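You operate a simulated robot arm through the tools that you are given. There is no shell and no other tool. Be economical: measure what you need, move in short steps, check, and stop when the job is done.

The job below is to be done with a simulated two-armed robot. You get a single attempt, and the scene is never put back.

JOB
Take the lid off the red-lid jar and lay it down on the right half of the blue bench.

Only the result counts: the job must be done as asked and must still hold three seconds after the hand-in. Knocking over, shifting, dropping, spilling or breaking anything else fails it. Lids that push on must go on centred and level and be pressed home; caps that screw on are set level and turned clockwise until they are tight.

ROBOT AND FRAMES
Two 7-joint arms with two-finger parallel grippers on one trunk, on a base that drives. Base frame: it is fixed to the floor where the robot stands at the start and does not move with it; the origin is under the middle of the robot, x ahead of it, y to its left, z up. Lengths are in mm, angles in degrees, forces in N, time in s.
The left shoulder is at the start at [60, 147, 543], the right one opposite. With the tool pointing down near the work surface each hand reaches from about 100 to 660 mm from the robot's upright axis, wherever it stands, measured 20 degrees to its own side. Payload 3.43 kg a hand.
Tool frame (each hand has its own): the origin (TCP) lies between the finger pads and is the grasp point; the fingertips stand 30 mm ahead of it; z points along the fingers, y is the line along which they close. The gripper opens to 94 mm. The fingers are 28 mm wide and 10 mm thick; the gripper's body (50 by 96 mm) begins 55 mm behind the TCP.
Orientation is that of the tool frame in the base frame, as a unit quaternion [w, x, y, z]. With the fingers straight down and closing along the base's y, the tool's x points along the base's -x, its y along +y and its z along -z.

CONTROLS
- The arms move only by the tool play_rows. It takes "left_targets", "right_targets" or both (then of equal length, played together; a hand with none holds still); each is a list of rows, each a list of 2 entries, a list of its own where there are three numbers: the shift along the tool's x, y, z in mm, then the turn, a rotation vector about the tool's x, y, z in degrees. In form: [[[tx, ty, tz], [rx, ry, rz]], ...]. A call has 1 to 12 rows; each row is the pose to reach, as a shift and turn from the pose commanded when the call began, along the tool's axes at that moment. "left_jaw" and "right_jaw" are, for a hand that has rows, the opening in per cent of the stroke, from 0 (shut) to 100 (fully open), set as the call begins (left out, the last holds). A row lasts 0.2 s, in which the tool goes at most 50 mm and 8.6 degrees; a call with a longer step from one row to the next is refused whole, and so is a gripper value outside its range. Where a pose cannot be reached the arm comes as near as it can. A force on the tool above 40 N (or 10 N above the force at the start of the call, whichever is more), or a blocked arm, ends the call early, and 0.2 s more pass. Each finger travels about 72 mm/s and halts on what it meets, pressing with about 41 N; the grip force reading is that of the motor and also rises with nothing between the fingers. The clock runs only during rows and for 0.2 s after the last one: add rows that repeat a pose to give the fingers time. The reply holds the time, the measured pose of the TCP, the force on the tool along the base axes, the opening and the grip force, in the units named above and with some noise, with the torque about the TCP (base axes, N m) and any sound that the robot's microphone picked up, and new pictures: "pictures" is both (left out), scene, wrist or none (wrist: the cameras of the hands that moved).
- Cameras (640 x 400 px; columns grow to the right, rows downward): "scene" is now at [61.3, -16.4, 1184]; the picture's right is [-0.19, -0.98, 0.00], its down [-0.47, 0.09, -0.88] and it looks along [0.86, -0.16, -0.48] (base axes); focal length 264 px, centre (320, 200). "left" rides on the left gripper at [76, -14, -103] in its tool frame; the picture's right is [0.18, 0.98, 0.00], its down [-0.75, 0.14, -0.64] and it looks along [-0.63, 0.12, 0.77] (tool axes); focal length 243 px, centre (320, 200). "right" rides on the right gripper at [76, 14, -103] in its tool frame; the picture's right is [-0.18, 0.98, 0.00], its down [-0.75, -0.14, -0.64] and it looks along [-0.63, -0.12, 0.77] (tool axes); focal length 243 px, centre (320, 200). There is no depth. A picture from a camera that has moved, and an enlarged one, comes with that camera's place and axes in the base frame and with its lens.
- raise_lower(by): slides the trunk up (or, below 0, down) by that many mm; the arms and the scene camera ride with it, the base frame stays. It gives what a move gives, with no picture.
- steer(legs): drives the robot by 1 to 6 legs, each [ahead, left, turn to the left] in mm, mm and degrees, along the robot's own axes; the way and the turn of a leg run together, so that a leg with both is an arc; at most 1500 mm and 180 degrees a leg. The arms and the cameras ride along, it lands a little off, and it stops where it bumps. It gives what a move gives, and a new picture of the scene camera.
- turn_head(pan, tilt): turns the head with the scene camera to pan (to the left, within 86 degrees either way) and tilt (down, from -29 to 69), counted from straight ahead of the robot. It gives what a move gives, and a new picture of the scene camera.
- zoom(camera, box): a new picture of the part [left, top, right, bottom] of that camera's present view, enlarged. The clock stands still meanwhile.
- close_job(): hands the job in; it is judged then, once.

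Work in short steps. Places have to be worked out from the pictures, the camera data and where the tool is seen: move nearer, look again, correct. Check each grasp and each placing, and mend what went wrong. You have 120 turns and 260 pictures in all, those below and enlarged ones among them. Open the grippers and draw the arms clear of the work before you hand the job in, unless the task says otherwise; then end with one line.

The tools are called after "Request:" by a JSON object that holds its "fn" and its "kwargs". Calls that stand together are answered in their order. play_rows: Moves the arms, as the interface text tells. Its arguments: {"type":"object","properties":{"left_targets":{"type":"array","items":{"type":"array"}},"left_jaw":{"type":"number"},"right_targets":{"type":"array","items":{"type":"array"}},"right_jaw":{"type":"number"},"pictures":{"type":"string","enum":["both","scene","wrist","none"]}},"required":[]} The other tools are called the same way: raise_lower (by) slides the trunk up or down; steer (legs) drives the base; turn_head (pan, tilt) turns the head that bears the scene camera; zoom (camera, box) takes an enlarged picture of a part of a camera's view; close_job () hands the job in.

At the start:

```text
time: 0.0
left_position: [310.8, 26.4, 1000.2]
left_tool_rot: [0.001, 0.0, 1.0, -0.001]
left_ft_force: [-0.4, 0.5, -0.3]
left_torque: [0.0, 0.04, -0.04]
left_finger_gap: 93.9
left_grasp_force: 0.0
right_position: [291.7, -244.8, 998.7]
right_tool_rot: [0.001, 0.0, 1.0, 0.0]
right_ft_force: [-1.1, 0.8, 0.6]
right_torque: [0.0, 0.02, -0.02]
right_finger_gap: 94.0
right_grasp_force: 0.0
trunk travel left (down, up): [-250.0, 0.0]
robot x, y, heading: [-1.2, 6.2, 0.1]
head pan, tilt: [-10.7, 28.6]
```

scene: 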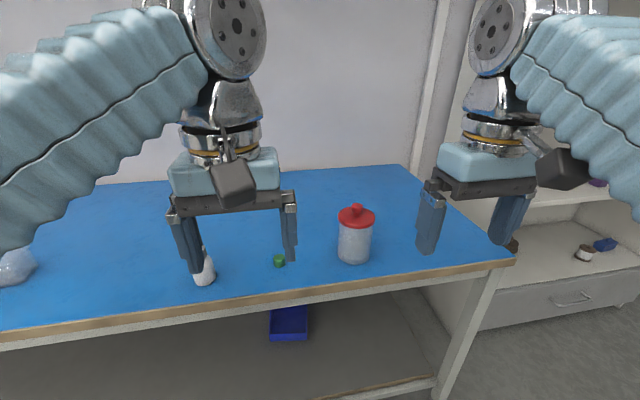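
right: 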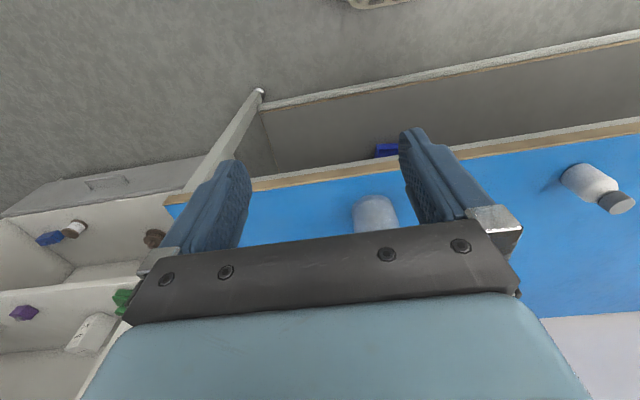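
left: 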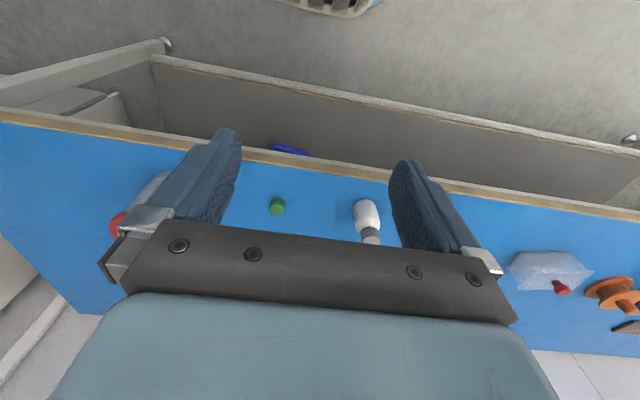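

I place the jar at about x 550, y -190, with the bench top near z 755. I'll zoom in on the lid and look left to see how long the bench is.

Request:
{"fn": "zoom", "kwargs": {"camera": "scene", "box": [310, 190, 406, 280]}}

Request:
{"fn": "turn_head", "kwargs": {"pan": 50, "tilt": 30}}

```text
4.44 times, centred on (358, 235) of scene
camera zoom: at [61.3, -16.4, 1184.0], right [-0.19, -0.98, 0.0], down [-0.47, 0.09, -0.88], along [0.86, -0.16, -0.48], focal length 1172 px, centre (151, 44)
```

zoom: 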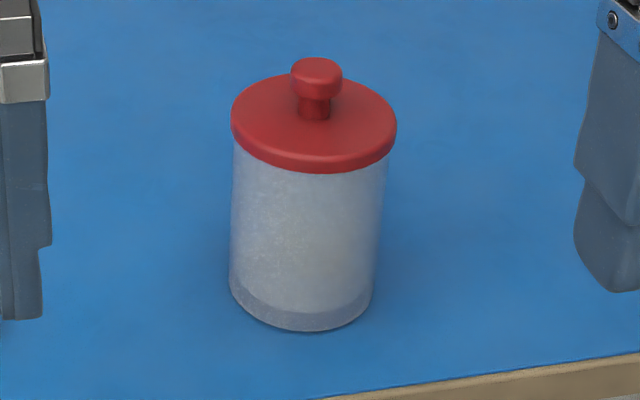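

```text
time: 1.3
left_position: [309.6, 25.7, 998.9]
left_tool_rot: [0.002, 0.0, 1.0, -0.001]
left_ft_force: [0.0, -0.3, 0.4]
left_torque: [-0.02, 0.0, 0.01]
left_finger_gap: 94.0
left_grasp_force: 0.0
right_position: [292.4, -245.0, 999.3]
right_tool_rot: [0.001, 0.0, 1.0, 0.001]
right_ft_force: [-0.5, 0.9, -0.2]
right_torque: [0.01, 0.01, 0.01]
right_finger_gap: 93.8
right_grasp_force: 0.0
trunk travel left (down, up): [-250.0, 0.0]
robot x, y, heading: [0.7, 0.7, -0.2]
head pan, tilt: [50.0, 30.0]
camera scene: at [30.1, 69.7, 1181.9], right [0.77, -0.64, 0.0], down [-0.32, -0.38, -0.87], along [0.56, 0.66, -0.5], focal length 264 px, centre (320, 200)
```

scene: 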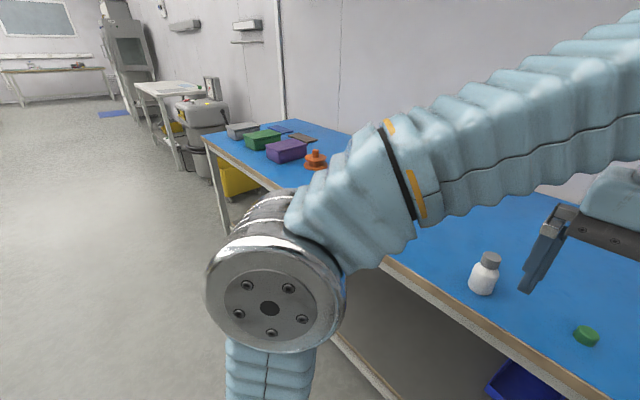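

The bench runs from y -555 to about y 1520, so the right half is y below roughly 480 and there is free space beside the jar. I'll bring the head back and move the right hand to hover above and short of the knob.

Request:
{"fn": "turn_head", "kwargs": {"pan": -15, "tilt": 35}}

Request:
{"fn": "play_rows", "kwargs": {"right_targets": [[[-33, 7, 5], [0, 0, 0]], [[-66, 14, 10], [0, 0, 0]], [[-100, 21, 15], [0, 0, 0]], [[-133, 29, 20], [0, 0, 0]], [[-166, 36, 26], [0, 0, 0]], [[-200, 43, 32], [0, 0, 0]], [[-228, 51, 39], [0, 0, 0]], [[-228, 51, 39], [0, 0, 0]]], "right_jaw": 100}}

```text
time: 2.7
left_position: [310.1, 25.7, 1000.4]
left_tool_rot: [0.002, 0.0, 1.0, -0.001]
left_ft_force: [-0.1, 0.0, -0.5]
left_torque: [-0.05, 0.01, 0.0]
left_finger_gap: 94.1
left_grasp_force: 0.0
right_position: [292.6, -244.8, 999.7]
right_tool_rot: [0.001, 0.0, 1.0, 0.0]
right_ft_force: [-0.3, 1.1, 0.0]
right_torque: [-0.02, 0.01, 0.04]
right_finger_gap: 93.7
right_grasp_force: 0.0
trunk travel left (down, up): [-250.0, 0.0]
robot x, y, heading: [2.4, -1.2, 0.1]
head pan, tilt: [-15.0, 35.0]
camera scene: at [57.0, -22.3, 1174.1], right [-0.26, -0.97, 0.0], down [-0.55, 0.15, -0.82], along [0.79, -0.21, -0.57], focal length 264 px, centre (320, 200)
```

scene: 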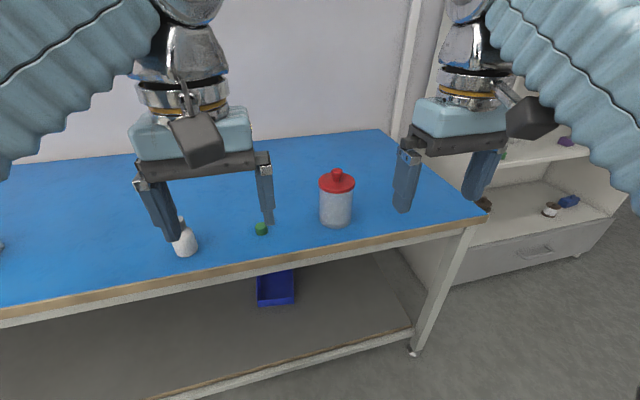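

```text
time: 4.5
left_position: [310.4, 25.7, 999.3]
left_tool_rot: [0.0, 0.0, 1.0, -0.001]
left_ft_force: [0.4, 0.3, 0.4]
left_torque: [-0.02, -0.03, 0.01]
left_finger_gap: 93.6
left_grasp_force: 0.0
right_position: [502.4, -191.3, 948.7]
right_tool_rot: [0.002, -0.001, 1.0, 0.0]
right_ft_force: [0.1, 0.6, -0.9]
right_torque: [0.02, -0.01, -0.01]
right_finger_gap: 94.4
right_grasp_force: 0.1
right hand out of reach, approached as far as the arm can: row 6, 7, 8
trunk travel left (down, up): [-250.0, 0.0]
robot x, y, heading: [-0.6, -2.9, -0.0]
head pan, tilt: [-15.0, 35.0]
camera scene: at [57.1, -22.3, 1174.0], right [-0.26, -0.97, 0.0], down [-0.55, 0.15, -0.82], along [0.79, -0.21, -0.57], focal length 264 px, centre (320, 200)
camera right: at [427.3, -179.3, 1051.7], right [0.18, 0.98, 0.0], down [0.75, -0.14, 0.64], along [0.63, -0.12, -0.76], focal length 243 px, centre (320, 200)
```

scene: 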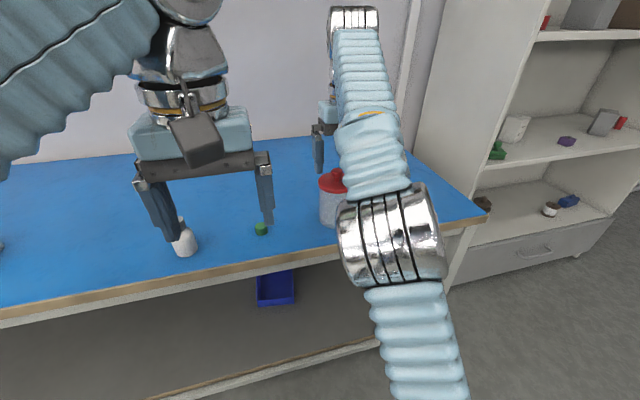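
right: 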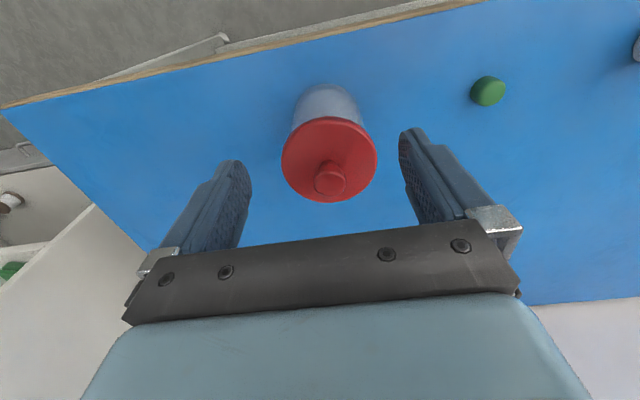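

That pose is past the arm's reach at this height. Triangulation puts the knob top at about (538, -190, 895). I'll drive 100 mm ahead so the arm works in its comfortable range; the hands are well above everything on the bench.

Request:
{"fn": "steer", "kwargs": {"legs": [[70, 0, 0]]}}

```text
time: 5.5
left_position: [380.6, 26.2, 1000.4]
left_tool_rot: [0.002, 0.0, 1.0, -0.001]
left_ft_force: [-0.1, -0.2, -0.2]
left_torque: [0.03, -0.04, -0.02]
left_finger_gap: 94.1
left_grasp_force: 0.1
right_position: [572.7, -192.3, 949.2]
right_tool_rot: [0.002, 0.0, 1.0, 0.001]
right_ft_force: [-0.1, -0.5, -0.4]
right_torque: [0.04, -0.01, -0.02]
right_finger_gap: 93.7
right_grasp_force: 0.0
trunk travel left (down, up): [-250.0, 0.0]
robot x, y, heading: [69.8, -1.8, -0.0]
head pan, tilt: [-15.0, 35.0]
camera scene: at [127.5, -22.3, 1174.1], right [-0.26, -0.97, 0.0], down [-0.55, 0.15, -0.82], along [0.79, -0.21, -0.57], focal length 264 px, centre (320, 200)
```

scene: 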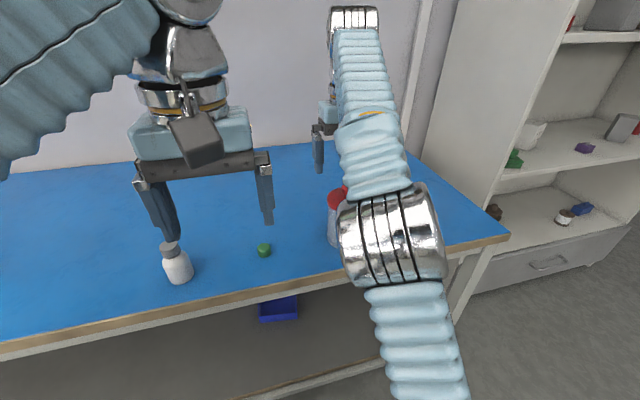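

The TCP is now past the knob, at x 573. I'll pull back about 35 mm along x and check where it really ends up.

Request:
{"fn": "play_rows", "kwargs": {"right_targets": [[[18, 0, 0], [0, 0, 0]], [[35, 2, 0], [0, 0, 0]], [[35, 2, 0], [0, 0, 0]]], "pictures": "wrist"}}

```text
time: 6.3
left_position: [380.6, 25.1, 1000.0]
left_tool_rot: [0.002, -0.001, 1.0, -0.001]
left_ft_force: [0.9, -0.4, 0.5]
left_torque: [-0.01, -0.01, 0.0]
left_finger_gap: 94.2
left_grasp_force: 0.1
right_position: [538.8, -191.6, 949.7]
right_tool_rot: [0.002, 0.0, 1.0, -0.001]
right_ft_force: [0.3, -0.8, 0.6]
right_torque: [0.02, -0.04, 0.0]
right_finger_gap: 93.9
right_grasp_force: 0.0
trunk travel left (down, up): [-250.0, 0.0]
robot x, y, heading: [72.0, 1.3, 0.0]
head pan, tilt: [-15.0, 35.0]
camera right: at [462.5, -178.5, 1052.6], right [0.18, 0.98, 0.0], down [0.75, -0.14, 0.64], along [0.63, -0.12, -0.76], focal length 243 px, centre (320, 200)
```

right: 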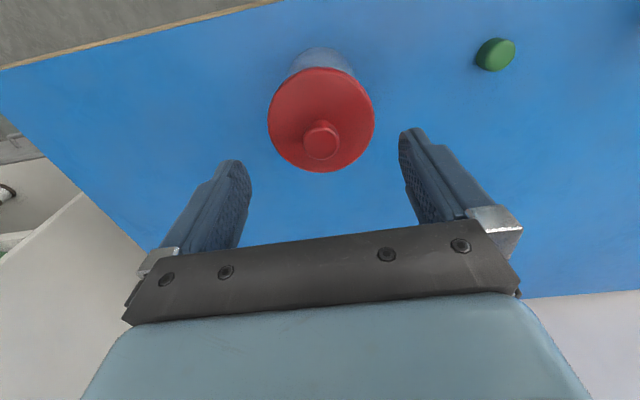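

Two wrist views agree on the knob: axis at about (539, -192), top at z 895, lid plate at z 856. I'll descend to TCP z about 893, which puts the tips just above the plate, and close the jaw only partway.

Request:
{"fn": "play_rows", "kwargs": {"right_targets": [[[0, 0, 15], [0, 0, 0]], [[0, 0, 30], [0, 0, 0]], [[0, -1, 45], [0, 0, 0]], [[0, -1, 56], [0, 0, 0]], [[0, -1, 56], [0, 0, 0]]], "right_jaw": 50}}

```text
time: 7.3
left_position: [379.2, 24.8, 1001.8]
left_tool_rot: [0.003, 0.001, 1.0, 0.0]
left_ft_force: [0.2, 0.4, 0.4]
left_torque: [-0.01, -0.04, 0.02]
left_finger_gap: 93.9
left_grasp_force: 0.1
right_position: [537.3, -189.8, 902.4]
right_tool_rot: [0.009, -0.001, 1.0, -0.002]
right_ft_force: [-4.2, 1.7, 22.8]
right_torque: [0.23, 0.42, 0.0]
right_finger_gap: 46.7
right_grasp_force: 0.1
trunk travel left (down, up): [-250.0, 0.0]
robot x, y, heading: [73.4, -0.7, -0.1]
head pan, tilt: [-15.0, 35.0]
stopped in row 4 (right hand): the force on the tool passed its limit at 55 N (the readings are from after the stop); the commanded pose is now the measured one
camera scene: at [125.8, -21.6, 1174.5], right [-0.26, -0.97, 0.0], down [-0.55, 0.15, -0.82], along [0.79, -0.21, -0.57], focal length 264 px, centre (320, 200)
camera right: at [459.6, -177.1, 1004.4], right [0.18, 0.98, 0.0], down [0.74, -0.14, 0.66], along [0.64, -0.12, -0.75], focal length 243 px, centre (320, 200)
```

scene: 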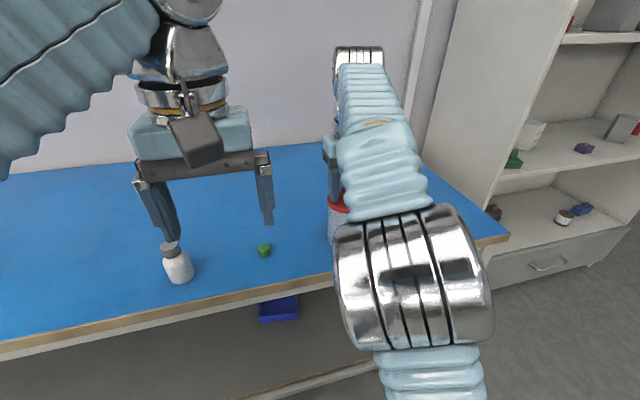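
right: 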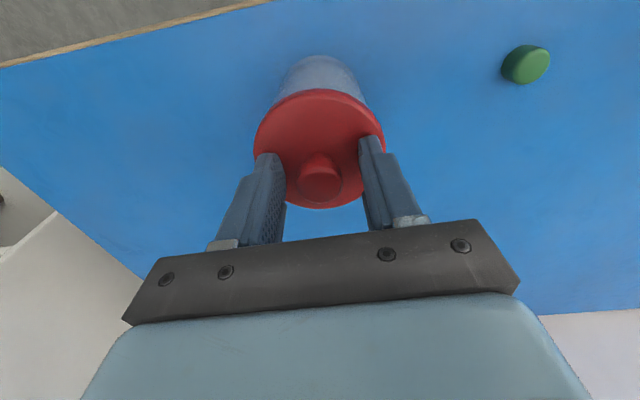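

The fingertips are resting on the lid plate, which must be at about z 871, higher than I judged. I'll back up 4 mm to relieve the load and look.

Request:
{"fn": "play_rows", "kwargs": {"right_targets": [[[0, 0, -4], [0, 0, 0]], [[0, 0, -4], [0, 0, 0]]], "pictures": "wrist"}}

Request:
{"fn": "zoom", "kwargs": {"camera": "right", "box": [200, 60, 440, 260]}}

```text
time: 7.9
left_position: [380.2, 26.1, 1000.5]
left_tool_rot: [0.002, 0.0, 1.0, 0.0]
left_ft_force: [0.0, 0.5, -0.3]
left_torque: [0.02, 0.02, 0.03]
left_finger_gap: 94.1
left_grasp_force: 0.1
right_position: [538.0, -191.4, 903.2]
right_tool_rot: [0.007, 0.001, 1.0, -0.002]
right_ft_force: [0.2, 0.4, 0.4]
right_torque: [0.07, 0.0, -0.02]
right_finger_gap: 47.1
right_grasp_force: 0.4
trunk travel left (down, up): [-250.0, 0.0]
robot x, y, heading: [71.9, 0.4, 0.1]
head pan, tilt: [-15.0, 35.0]
camera right: at [461.4, -177.6, 1005.2], right [0.18, 0.98, 0.0], down [0.74, -0.14, 0.65], along [0.64, -0.12, -0.76], focal length 243 px, centre (320, 200)
```

right: 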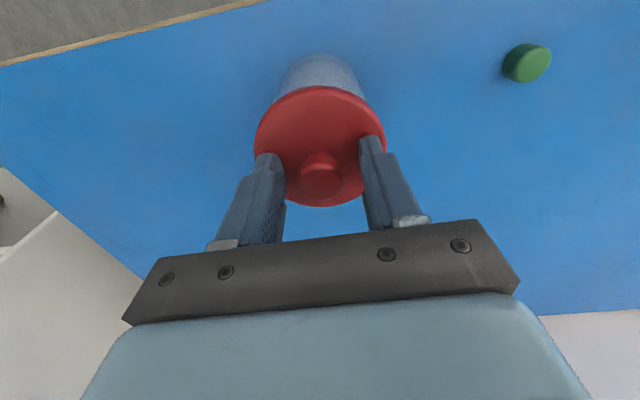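

```text
2.00 times, centred on (320, 160) of right
camera zoom: at [461.4, -177.6, 1005.2], right [0.18, 0.98, 0.0], down [0.74, -0.14, 0.65], along [0.64, -0.12, -0.76], focal length 485 px, centre (320, 280)
```

zoom: 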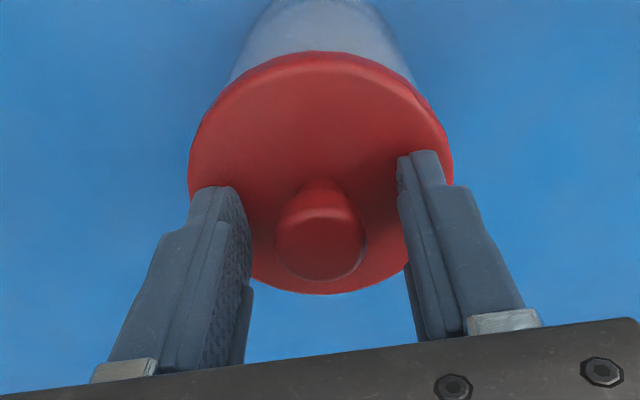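

The force is gone and the knob is centred between the fingers. I'll close on it.

Request:
{"fn": "play_rows", "kwargs": {"right_targets": [[[0, 0, 0], [0, 0, 0]], [[0, 0, 0], [0, 0, 0]], [[0, 0, 0], [0, 0, 0]]], "right_jaw": 0, "pictures": "wrist"}}

```text
time: 8.7
left_position: [380.3, 25.5, 1000.2]
left_tool_rot: [0.002, 0.0, 1.0, 0.0]
left_ft_force: [0.3, 0.2, -0.1]
left_torque: [0.01, 0.02, -0.02]
left_finger_gap: 93.8
left_grasp_force: 0.1
right_position: [538.3, -192.0, 903.3]
right_tool_rot: [0.007, 0.0, 1.0, -0.002]
right_ft_force: [-0.1, -0.1, 0.1]
right_torque: [-0.02, 0.0, -0.01]
right_finger_gap: 24.9
right_grasp_force: 41.1
trunk travel left (down, up): [-250.0, 0.0]
robot x, y, heading: [68.7, 2.5, 0.0]
head pan, tilt: [-15.0, 35.0]
heard: snap
camera right: at [461.4, -177.7, 1005.7], right [0.18, 0.98, 0.0], down [0.74, -0.14, 0.65], along [0.64, -0.12, -0.76], focal length 243 px, centre (320, 200)
```

right: 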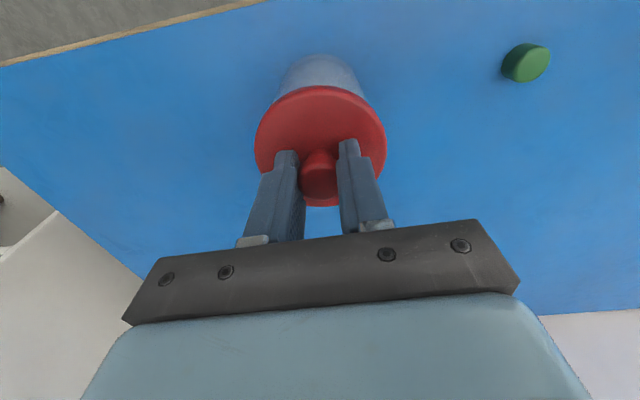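

I have the knob at 24.9 mm gap and 41 N. I'll lift 4 mm and check whether the lid comes free.

Request:
{"fn": "play_rows", "kwargs": {"right_targets": [[[0, 0, -1], [0, 0, 0]], [[0, 0, -2], [0, 0, 0]], [[0, 0, -3], [0, 0, 0]], [[0, 0, -4], [0, 0, 0]]], "pictures": "both"}}

```text
time: 9.7
left_position: [381.6, 25.7, 999.7]
left_tool_rot: [0.001, 0.0, 1.0, -0.001]
left_ft_force: [0.5, -0.6, 1.2]
left_torque: [0.03, 0.0, 0.02]
left_finger_gap: 94.2
left_grasp_force: 0.1
right_position: [537.3, -191.2, 907.2]
right_tool_rot: [0.007, 0.001, 1.0, -0.002]
right_ft_force: [-0.1, 0.0, 0.3]
right_torque: [0.0, -0.01, -0.02]
right_finger_gap: 24.6
right_grasp_force: 41.5
trunk travel left (down, up): [-250.0, 0.0]
robot x, y, heading: [71.2, 1.9, -0.1]
head pan, tilt: [-15.0, 35.0]
camera scene: at [127.7, -22.3, 1174.1], right [-0.26, -0.97, 0.0], down [-0.55, 0.15, -0.82], along [0.79, -0.21, -0.57], focal length 264 px, centre (320, 200)
camera right: at [461.4, -178.1, 1010.6], right [0.18, 0.98, 0.0], down [0.74, -0.14, 0.65], along [0.64, -0.12, -0.76], focal length 243 px, centre (320, 200)
```

scene: 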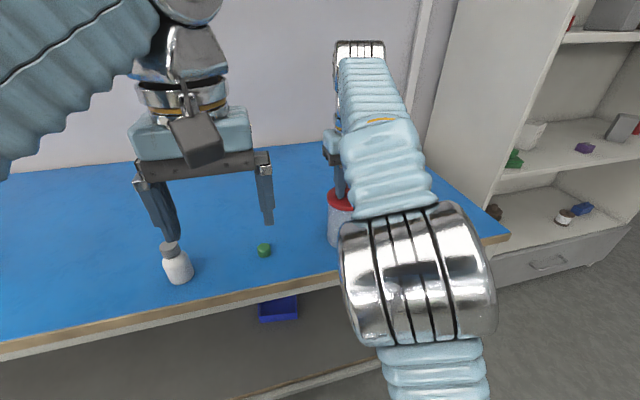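
right: 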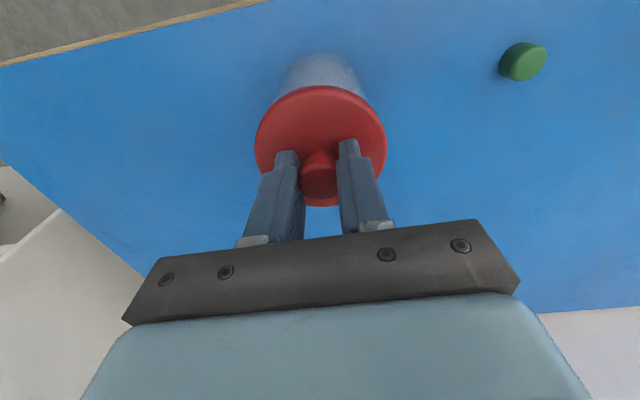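

The lid moved with the hand and the reading shows almost no load. I'll zoom in on the jar for a gap under the lid and check that its base is still on the bench.

Request:
{"fn": "zoom", "kwargs": {"camera": "scene", "box": [300, 170, 380, 260]}}

Request:
{"fn": "zoom", "kwargs": {"camera": "right", "box": [220, 20, 420, 180]}}

```text
4.44 times, centred on (340, 215) of scene
camera zoom: at [127.7, -22.3, 1174.1], right [-0.26, -0.97, 0.0], down [-0.55, 0.15, -0.82], along [0.79, -0.21, -0.57], focal length 1172 px, centre (231, 133)
```

zoom: 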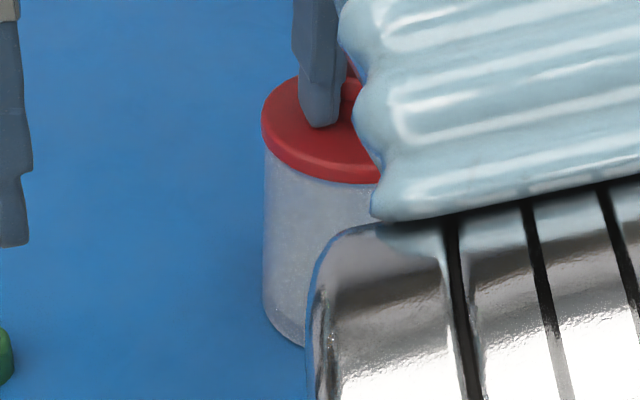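

```text
2.50 times, centred on (320, 100) of right
camera zoom: at [461.4, -178.1, 1010.6], right [0.18, 0.98, 0.0], down [0.74, -0.14, 0.65], along [0.64, -0.12, -0.76], focal length 606 px, centre (320, 450)
```

zoom: 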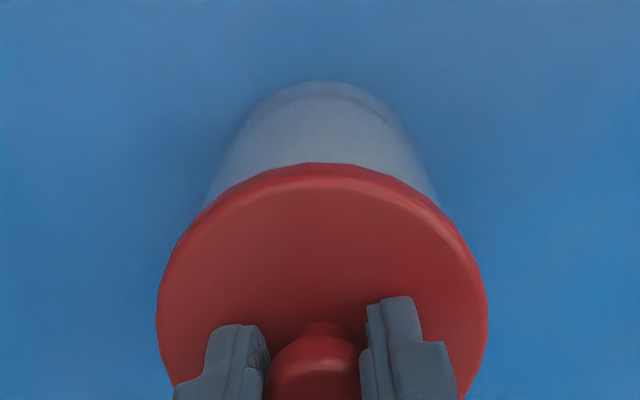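

No clear gap shows yet at 4 mm, but the load is about zero. I'll raise another 8 mm slowly and compare again.

Request:
{"fn": "play_rows", "kwargs": {"right_targets": [[[0, 0, -2], [0, 0, 0]], [[0, 0, -4], [0, 0, 0]], [[0, 0, -6], [0, 0, 0]], [[0, 0, -8], [0, 0, 0]]], "pictures": "none"}}

Request:
{"fn": "zoom", "kwargs": {"camera": "scene", "box": [300, 170, 380, 260]}}

Request:
{"fn": "zoom", "kwargs": {"camera": "right", "box": [220, 20, 420, 180]}}

```text
time: 10.7
left_position: [381.0, 25.2, 999.1]
left_tool_rot: [0.002, 0.0, 1.0, 0.0]
left_ft_force: [-0.6, -0.1, 1.3]
left_torque: [0.02, 0.0, 0.01]
left_finger_gap: 94.1
left_grasp_force: 0.1
right_position: [538.0, -191.5, 916.5]
right_tool_rot: [0.007, 0.0, 1.0, -0.002]
right_ft_force: [0.0, 0.5, 0.6]
right_torque: [0.01, -0.03, 0.01]
right_finger_gap: 24.5
right_grasp_force: 40.8
trunk travel left (down, up): [-250.0, 0.0]
robot x, y, heading: [68.7, 0.7, -0.1]
head pan, tilt: [-15.0, 35.0]
```

```text
4.44 times, centred on (340, 215) of scene
camera zoom: at [127.8, -22.3, 1174.1], right [-0.26, -0.97, 0.0], down [-0.55, 0.15, -0.82], along [0.79, -0.21, -0.57], focal length 1172 px, centre (231, 133)
```

zoom: 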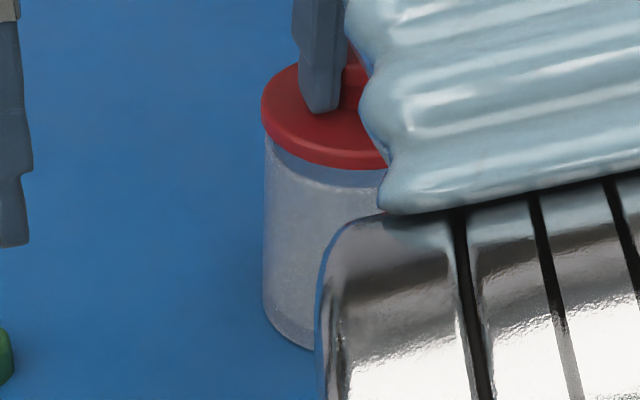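

```text
2.50 times, centred on (320, 100) of right
camera zoom: at [461.4, -177.9, 1018.1], right [0.18, 0.98, 0.0], down [0.74, -0.14, 0.65], along [0.64, -0.12, -0.76], focal length 606 px, centre (320, 450)
```

zoom: 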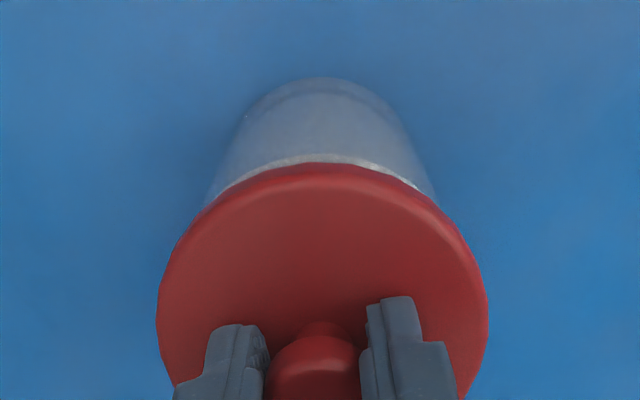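

The jar has stayed put and the lid is coming off cleanly. I'll lift to about z 970 and then carry it right to about (553, -335).

Request:
{"fn": "play_rows", "kwargs": {"right_targets": [[[0, 0, -10], [0, 0, 0]], [[0, 0, -25], [0, 0, 0]], [[0, 0, -40], [0, 0, 0]], [[0, 0, -52], [0, 0, 0]], [[0, -30, -52], [0, 0, 0]], [[-3, -60, -52], [0, 0, 0]], [[-7, -90, -52], [0, 0, 0]], [[-11, -120, -52], [0, 0, 0]], [[-15, -143, -52], [0, 0, 0]], [[-15, -143, -52], [0, 0, 0]]], "pictures": "both"}}

```text
time: 12.9
left_position: [381.3, 26.2, 1000.1]
left_tool_rot: [0.002, 0.0, 1.0, -0.001]
left_ft_force: [0.3, 0.3, 0.4]
left_torque: [-0.03, 0.02, -0.03]
left_finger_gap: 93.9
left_grasp_force: 0.1
right_position: [523.9, -309.5, 965.7]
right_tool_rot: [0.007, 0.0, 1.0, -0.003]
right_ft_force: [-0.7, 0.1, -0.3]
right_torque: [0.01, -0.02, -0.01]
right_finger_gap: 24.5
right_grasp_force: 41.1
right hand out of reach, approached as far as the arm can: row 7, 8, 9, 10
trunk travel left (down, up): [-250.0, 0.0]
robot x, y, heading: [69.3, -1.4, 0.2]
head pan, tilt: [-15.0, 35.0]
camera scene: at [127.8, -22.3, 1174.1], right [-0.26, -0.97, 0.0], down [-0.55, 0.15, -0.82], along [0.79, -0.21, -0.57], focal length 264 px, centre (320, 200)
camera right: at [447.9, -296.3, 1067.7], right [0.18, 0.98, 0.0], down [0.74, -0.14, 0.65], along [0.64, -0.12, -0.76], focal length 243 px, centre (320, 200)
```

scene: 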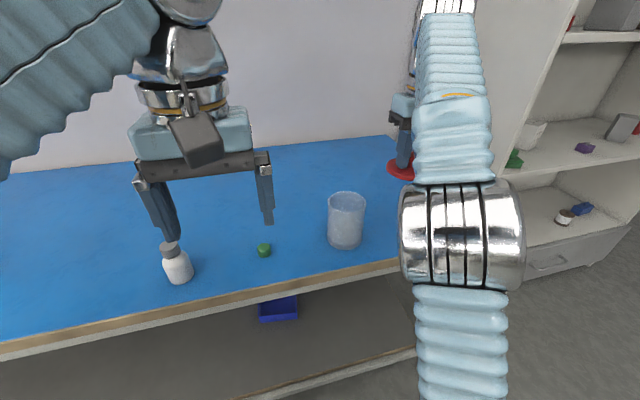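
right: 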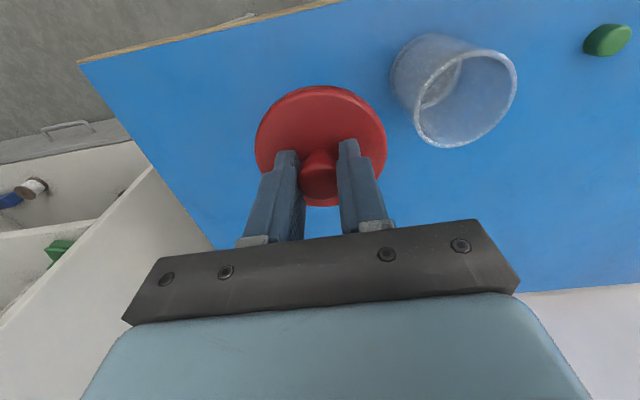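

The jar is open and upright and the lid is hanging at (524, -310). I'll go down to about TCP z 830, edging a bit farther ahead and right as the reach allows.

Request:
{"fn": "play_rows", "kwargs": {"right_targets": [[[0, 0, 25], [0, 0, 0]], [[0, 0, 50], [0, 0, 0]], [[-5, -5, 75], [0, 0, 0]], [[-12, -8, 100], [0, 0, 0]], [[-20, -12, 120], [0, 0, 0]], [[-20, -12, 135], [0, 0, 0]], [[-20, -12, 135], [0, 0, 0]]], "pictures": "both"}}

```text
time: 14.5
left_position: [381.8, 25.8, 999.6]
left_tool_rot: [0.001, 0.0, 1.0, 0.0]
left_ft_force: [0.2, -0.1, 0.7]
left_torque: [0.0, 0.0, -0.01]
left_finger_gap: 94.1
left_grasp_force: 0.1
right_position: [547.7, -321.0, 831.9]
right_tool_rot: [0.007, 0.0, 1.0, -0.001]
right_ft_force: [-0.7, 0.1, -0.2]
right_torque: [-0.02, 0.03, 0.0]
right_finger_gap: 24.2
right_grasp_force: 41.0
trunk travel left (down, up): [-250.0, 0.0]
robot x, y, heading: [73.5, -0.6, 0.0]
head pan, tilt: [-15.0, 35.0]
camera scene: at [127.8, -22.3, 1174.1], right [-0.26, -0.97, 0.0], down [-0.55, 0.15, -0.82], along [0.79, -0.21, -0.57], focal length 264 px, centre (320, 200)
camera right: at [471.3, -306.3, 933.4], right [0.18, 0.98, 0.0], down [0.74, -0.14, 0.65], along [0.64, -0.12, -0.76], focal length 243 px, centre (320, 200)
```

scene: 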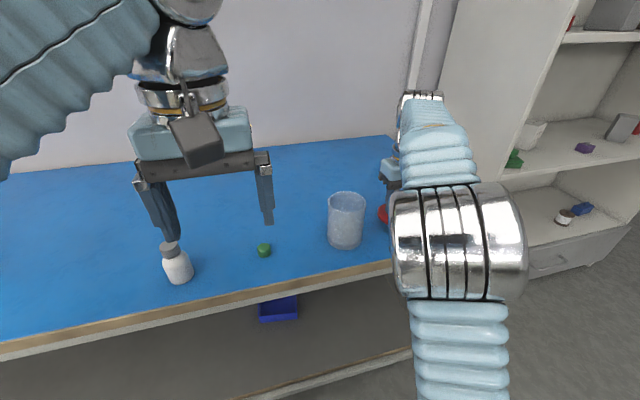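
right: 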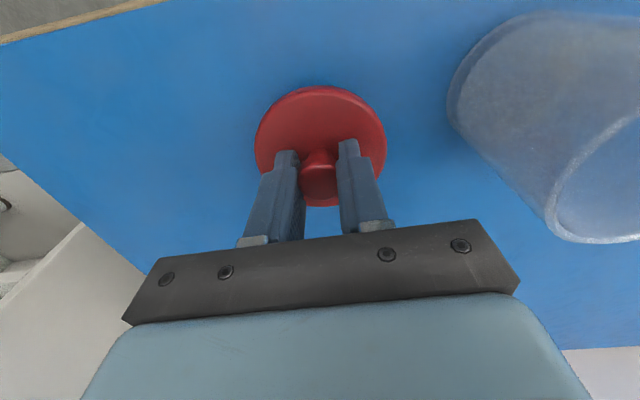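

There's still no contact at z 832. I'll creep down another 16 mm in small rows.

Request:
{"fn": "play_rows", "kwargs": {"right_targets": [[[0, 0, 3], [0, 0, 0]], [[0, 0, 6], [0, 0, 0]], [[0, 0, 9], [0, 0, 0]], [[0, 0, 11], [0, 0, 0]], [[0, 0, 13], [0, 0, 0]], [[0, 0, 15], [0, 0, 0]], [[0, 0, 16], [0, 0, 0]]], "pictures": "none"}}

```text
time: 16.1
left_position: [381.0, 25.2, 999.9]
left_tool_rot: [0.003, 0.0, 1.0, -0.001]
left_ft_force: [-0.5, -0.1, 0.2]
left_torque: [-0.02, -0.02, -0.03]
left_finger_gap: 94.3
left_grasp_force: 0.0
right_position: [549.7, -319.8, 815.6]
right_tool_rot: [0.007, 0.0, 1.0, -0.002]
right_ft_force: [-0.5, 0.4, -0.7]
right_torque: [-0.01, 0.02, -0.02]
right_finger_gap: 24.2
right_grasp_force: 41.4
trunk travel left (down, up): [-250.0, 0.0]
robot x, y, heading: [67.0, -2.7, 0.1]
head pan, tilt: [-15.0, 35.0]
```

No contact yet, so I'll go on in 1 mm rows.

Request:
{"fn": "play_rows", "kwargs": {"right_targets": [[[0, 0, 1], [0, 0, 0]], [[0, 0, 2], [0, 0, 0]], [[0, 0, 3], [0, 0, 0]], [[0, 0, 4], [0, 0, 0]], [[0, 0, 5], [0, 0, 0]], [[0, 0, 6], [0, 0, 0]], [[0, 0, 7], [0, 0, 0]], [[0, 0, 8], [0, 0, 0]]], "pictures": "wrist"}}

```text
time: 17.9
left_position: [381.0, 24.5, 999.6]
left_tool_rot: [0.002, 0.0, 1.0, -0.001]
left_ft_force: [0.0, -0.8, 0.2]
left_torque: [-0.01, 0.02, 0.0]
left_finger_gap: 93.9
left_grasp_force: 0.0
right_position: [550.0, -318.2, 805.1]
right_tool_rot: [0.007, 0.001, 1.0, -0.002]
right_ft_force: [-0.9, 0.6, 0.5]
right_torque: [-0.03, 0.02, -0.01]
right_finger_gap: 24.2
right_grasp_force: 40.2
trunk travel left (down, up): [-250.0, 0.0]
robot x, y, heading: [71.8, -0.8, 0.2]
head pan, tilt: [-15.0, 35.0]
camera right: at [472.6, -306.6, 909.5], right [0.18, 0.98, 0.0], down [0.74, -0.14, 0.65], along [0.64, -0.12, -0.76], focal length 243 px, centre (320, 200)
```

right: 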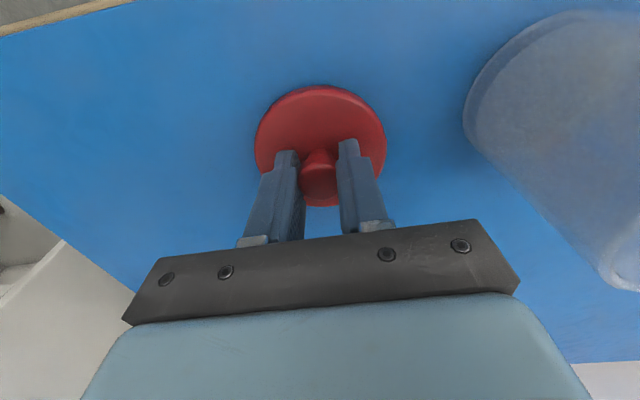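

Still free at z about 807. I'll keep creeping.

Request:
{"fn": "play_rows", "kwargs": {"right_targets": [[[0, 0, 1], [0, 0, 0]], [[0, 0, 2], [0, 0, 0]], [[0, 0, 3], [0, 0, 0]], [[0, 0, 4], [0, 0, 0]], [[0, 0, 5], [0, 0, 0]], [[0, 0, 6], [0, 0, 0]]], "pictures": "none"}}

```text
time: 19.3
left_position: [381.1, 26.3, 999.9]
left_tool_rot: [0.002, -0.001, 1.0, -0.001]
left_ft_force: [0.3, -0.5, 0.1]
left_torque: [0.02, -0.01, 0.0]
left_finger_gap: 93.8
left_grasp_force: 0.0
right_position: [548.7, -319.7, 801.0]
right_tool_rot: [0.007, 0.0, 1.0, -0.001]
right_ft_force: [0.8, 0.7, 0.0]
right_torque: [-0.04, -0.02, -0.02]
right_finger_gap: 24.1
right_grasp_force: 41.0
trunk travel left (down, up): [-250.0, 0.0]
robot x, y, heading: [71.5, -0.8, -0.2]
head pan, tilt: [-15.0, 35.0]
```

No contact at z 801. Next 6 mm.

Request:
{"fn": "play_rows", "kwargs": {"right_targets": [[[0, 0, 1], [0, 0, 0]], [[0, 0, 2], [0, 0, 0]], [[0, 0, 3], [0, 0, 0]], [[0, 0, 4], [0, 0, 0]], [[0, 0, 5], [0, 0, 0]], [[0, 0, 6], [0, 0, 0]]], "pictures": "wrist"}}

Request:
{"fn": "zoom", "kwargs": {"camera": "right", "box": [220, 60, 420, 220]}}

```text
time: 20.5
left_position: [378.8, 24.8, 1001.0]
left_tool_rot: [0.002, 0.0, 1.0, -0.002]
left_ft_force: [-0.5, -0.5, 0.8]
left_torque: [-0.02, 0.01, -0.02]
left_finger_gap: 93.7
left_grasp_force: 0.0
right_position: [548.7, -319.6, 798.7]
right_tool_rot: [0.011, -0.001, 1.0, -0.003]
right_ft_force: [-6.4, 2.7, 23.6]
right_torque: [0.23, 0.72, -0.03]
right_finger_gap: 24.3
right_grasp_force: 41.0
trunk travel left (down, up): [-250.0, 0.0]
robot x, y, heading: [70.8, 4.1, 0.1]
head pan, tilt: [-15.0, 35.0]
stopped in row 5 (right hand): the force on the tool passed its limit at 43 N (the readings are from after the stop); the commanded pose is now the measured one
camera right: at [471.5, -306.3, 901.4], right [0.18, 0.98, 0.0], down [0.74, -0.14, 0.66], along [0.65, -0.12, -0.75], focal length 243 px, centre (320, 200)
```

right: 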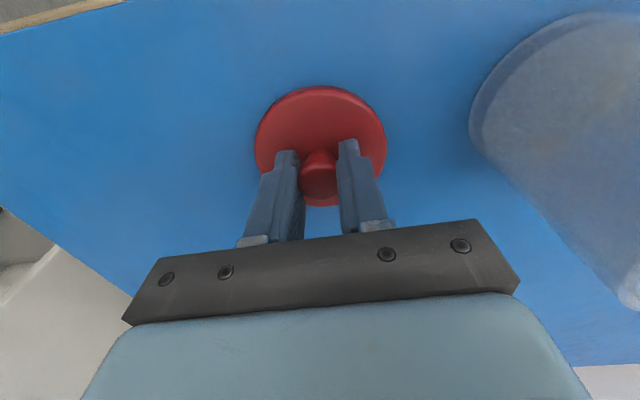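

```text
2.50 times, centred on (320, 140) of right
camera zoom: at [471.5, -306.3, 901.4], right [0.18, 0.98, 0.0], down [0.74, -0.14, 0.66], along [0.65, -0.12, -0.75], focal length 606 px, centre (320, 350)
```

zoom: 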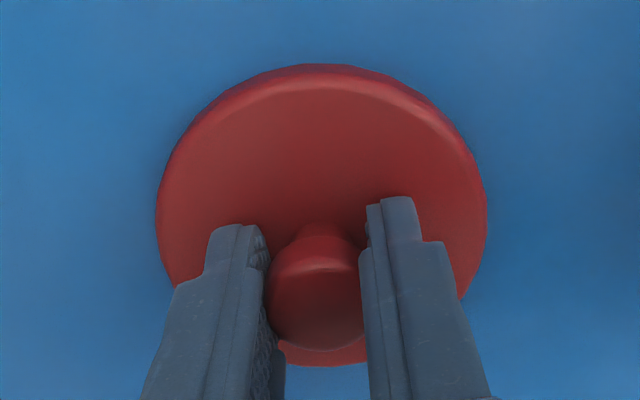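

The lid is on the bench. I'll ease up 1 mm to shed the load, then open the jaw partway; full opening isn't needed.

Request:
{"fn": "play_rows", "kwargs": {"right_targets": [[[0, 0, -1], [0, 0, 0]], [[0, 0, -1], [0, 0, 0]]], "pictures": "none"}}

Request:
{"fn": "play_rows", "kwargs": {"right_targets": [[[0, 0, 0], [0, 0, 0]], [[0, 0, 0], [0, 0, 0]], [[0, 0, 0], [0, 0, 0]]], "right_jaw": 55, "pictures": "wrist"}}

```text
time: 21.1
left_position: [380.8, 25.9, 999.8]
left_tool_rot: [0.002, 0.0, 1.0, -0.001]
left_ft_force: [0.2, -0.3, 0.6]
left_torque: [-0.01, -0.02, 0.01]
left_finger_gap: 93.9
left_grasp_force: 0.0
right_position: [548.7, -319.7, 799.6]
right_tool_rot: [0.01, 0.0, 1.0, -0.002]
right_ft_force: [-5.0, -0.2, 18.5]
right_torque: [0.09, 0.4, -0.03]
right_finger_gap: 24.6
right_grasp_force: 41.0
trunk travel left (down, up): [-250.0, 0.0]
robot x, y, heading: [72.1, -1.0, 0.1]
head pan, tilt: [-15.0, 35.0]
```

```text
time: 21.9
left_position: [380.8, 25.9, 1000.5]
left_tool_rot: [0.002, 0.0, 1.0, -0.001]
left_ft_force: [0.6, -0.5, -0.3]
left_torque: [-0.03, -0.02, -0.03]
left_finger_gap: 94.2
left_grasp_force: 0.1
right_position: [549.2, -320.8, 799.0]
right_tool_rot: [0.009, -0.001, 1.0, -0.002]
right_ft_force: [0.0, -4.5, 12.2]
right_torque: [0.02, 0.11, -0.01]
right_finger_gap: 48.3
right_grasp_force: 0.1
trunk travel left (down, up): [-250.0, 0.0]
robot x, y, heading: [68.8, -2.7, -0.1]
head pan, tilt: [-15.0, 35.0]
camera right: at [472.8, -306.8, 900.8], right [0.18, 0.98, 0.0], down [0.74, -0.14, 0.66], along [0.65, -0.12, -0.75], focal length 243 px, centre (320, 200)
```

right: 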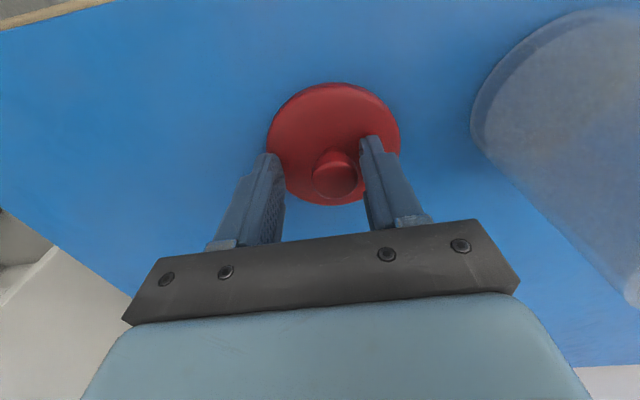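

The lid is released, though it was dragged a few mm and one finger is near the knob. I'll lift slightly, centre on the knob by shifting +y, then raise clear.

Request:
{"fn": "play_rows", "kwargs": {"right_targets": [[[0, 0, -2], [0, 0, 0]], [[0, 5, -3], [0, 0, 0]], [[0, 8, -4], [0, 0, 0]], [[0, 8, -12], [0, 0, 0]], [[0, 8, -25], [0, 0, 0]], [[0, 8, -40], [0, 0, 0]], [[0, 8, -65], [0, 0, 0]], [[0, 8, -95], [0, 0, 0]], [[0, 8, -130], [0, 0, 0]]], "pictures": "both"}}

```text
time: 23.9
left_position: [382.2, 25.1, 999.8]
left_tool_rot: [0.002, 0.001, 1.0, 0.0]
left_ft_force: [-0.2, -0.4, -0.1]
left_torque: [-0.03, -0.02, -0.01]
left_finger_gap: 94.2
left_grasp_force: 0.1
right_position: [547.1, -313.4, 917.2]
right_tool_rot: [0.01, 0.0, 1.0, -0.002]
right_ft_force: [0.3, -0.3, -0.6]
right_torque: [0.03, 0.01, 0.01]
right_finger_gap: 51.8
right_grasp_force: 0.0
right hand out of reach, approached as far as the arm can: row 9
trunk travel left (down, up): [-250.0, 0.0]
robot x, y, heading: [69.9, 2.3, 0.1]
head pan, tilt: [-15.0, 35.0]
camera scene: at [127.7, -22.3, 1174.0], right [-0.26, -0.97, 0.0], down [-0.55, 0.15, -0.82], along [0.79, -0.21, -0.57], focal length 264 px, centre (320, 200)
camera right: at [470.4, -300.1, 1019.2], right [0.18, 0.98, 0.0], down [0.74, -0.14, 0.66], along [0.65, -0.12, -0.75], focal length 243 px, centre (320, 200)
```

scene: 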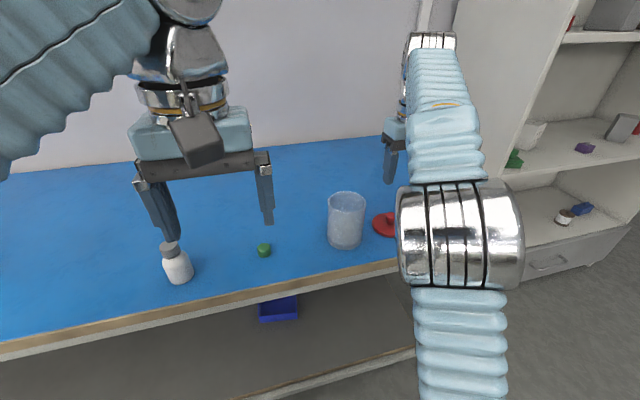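
right: 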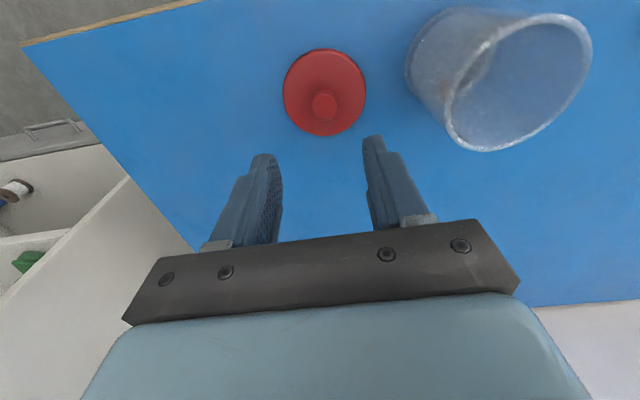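

The lid is lying flat next to the jar. I'll draw the right hand back and up, clear of the work, with the jaw open.

Request:
{"fn": "play_rows", "kwargs": {"right_targets": [[[30, 0, 0], [0, 0, 0]], [[60, 0, -15], [0, 0, 0]], [[95, 0, -30], [0, 0, 0]], [[130, 0, -45], [0, 0, 0]], [[165, 0, -60], [0, 0, 0]], [[180, 0, -70], [0, 0, 0]], [[180, 0, -70], [0, 0, 0]]], "right_jaw": 100, "pictures": "scene"}}

Request:
{"fn": "zoom", "kwargs": {"camera": "scene", "box": [300, 160, 460, 260]}}

```text
time: 25.5
left_position: [381.0, 25.2, 999.8]
left_tool_rot: [0.002, 0.0, 1.0, -0.001]
left_ft_force: [-0.4, -0.1, 0.1]
left_torque: [0.02, 0.02, 0.02]
left_finger_gap: 94.1
left_grasp_force: 0.0
right_position: [365.5, -311.8, 983.8]
right_tool_rot: [0.008, 0.001, 1.0, -0.002]
right_ft_force: [-0.7, 0.4, -0.5]
right_torque: [0.03, -0.04, 0.0]
right_finger_gap: 94.3
right_grasp_force: 0.1
trunk travel left (down, up): [-250.0, 0.0]
robot x, y, heading: [67.8, -0.8, -0.0]
head pan, tilt: [-15.0, 35.0]
camera scene: at [127.6, -22.4, 1174.1], right [-0.26, -0.97, 0.0], down [-0.55, 0.15, -0.82], along [0.79, -0.21, -0.57], focal length 264 px, centre (320, 200)
```

scene: 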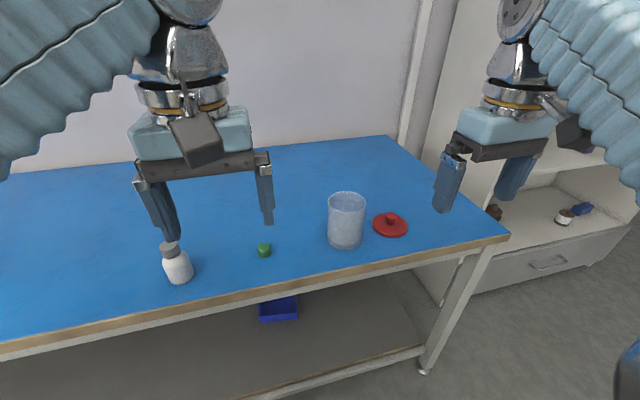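

```text
4.00 times, centred on (380, 210) of scene
camera zoom: at [127.6, -22.4, 1174.1], right [-0.26, -0.97, 0.0], down [-0.55, 0.15, -0.82], along [0.79, -0.21, -0.57], focal length 1055 px, centre (80, 160)
```

zoom: 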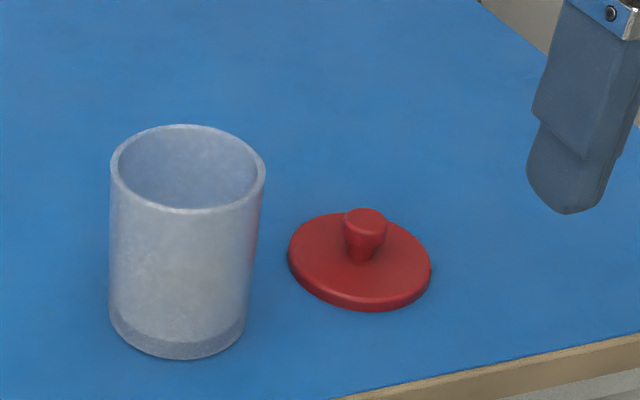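

The lid lies flat on the right half of the bench, the jar stands where it was, and both hands are open and clear, so I'm handing in.

Request:
{"fn": "close_job", "kwargs": {}}

```text
The job is handed in.
```

The red lid is off the jar and lying flat on the right half of the blue bench, next to the open jar; nothing else was moved, and the job is handed in.
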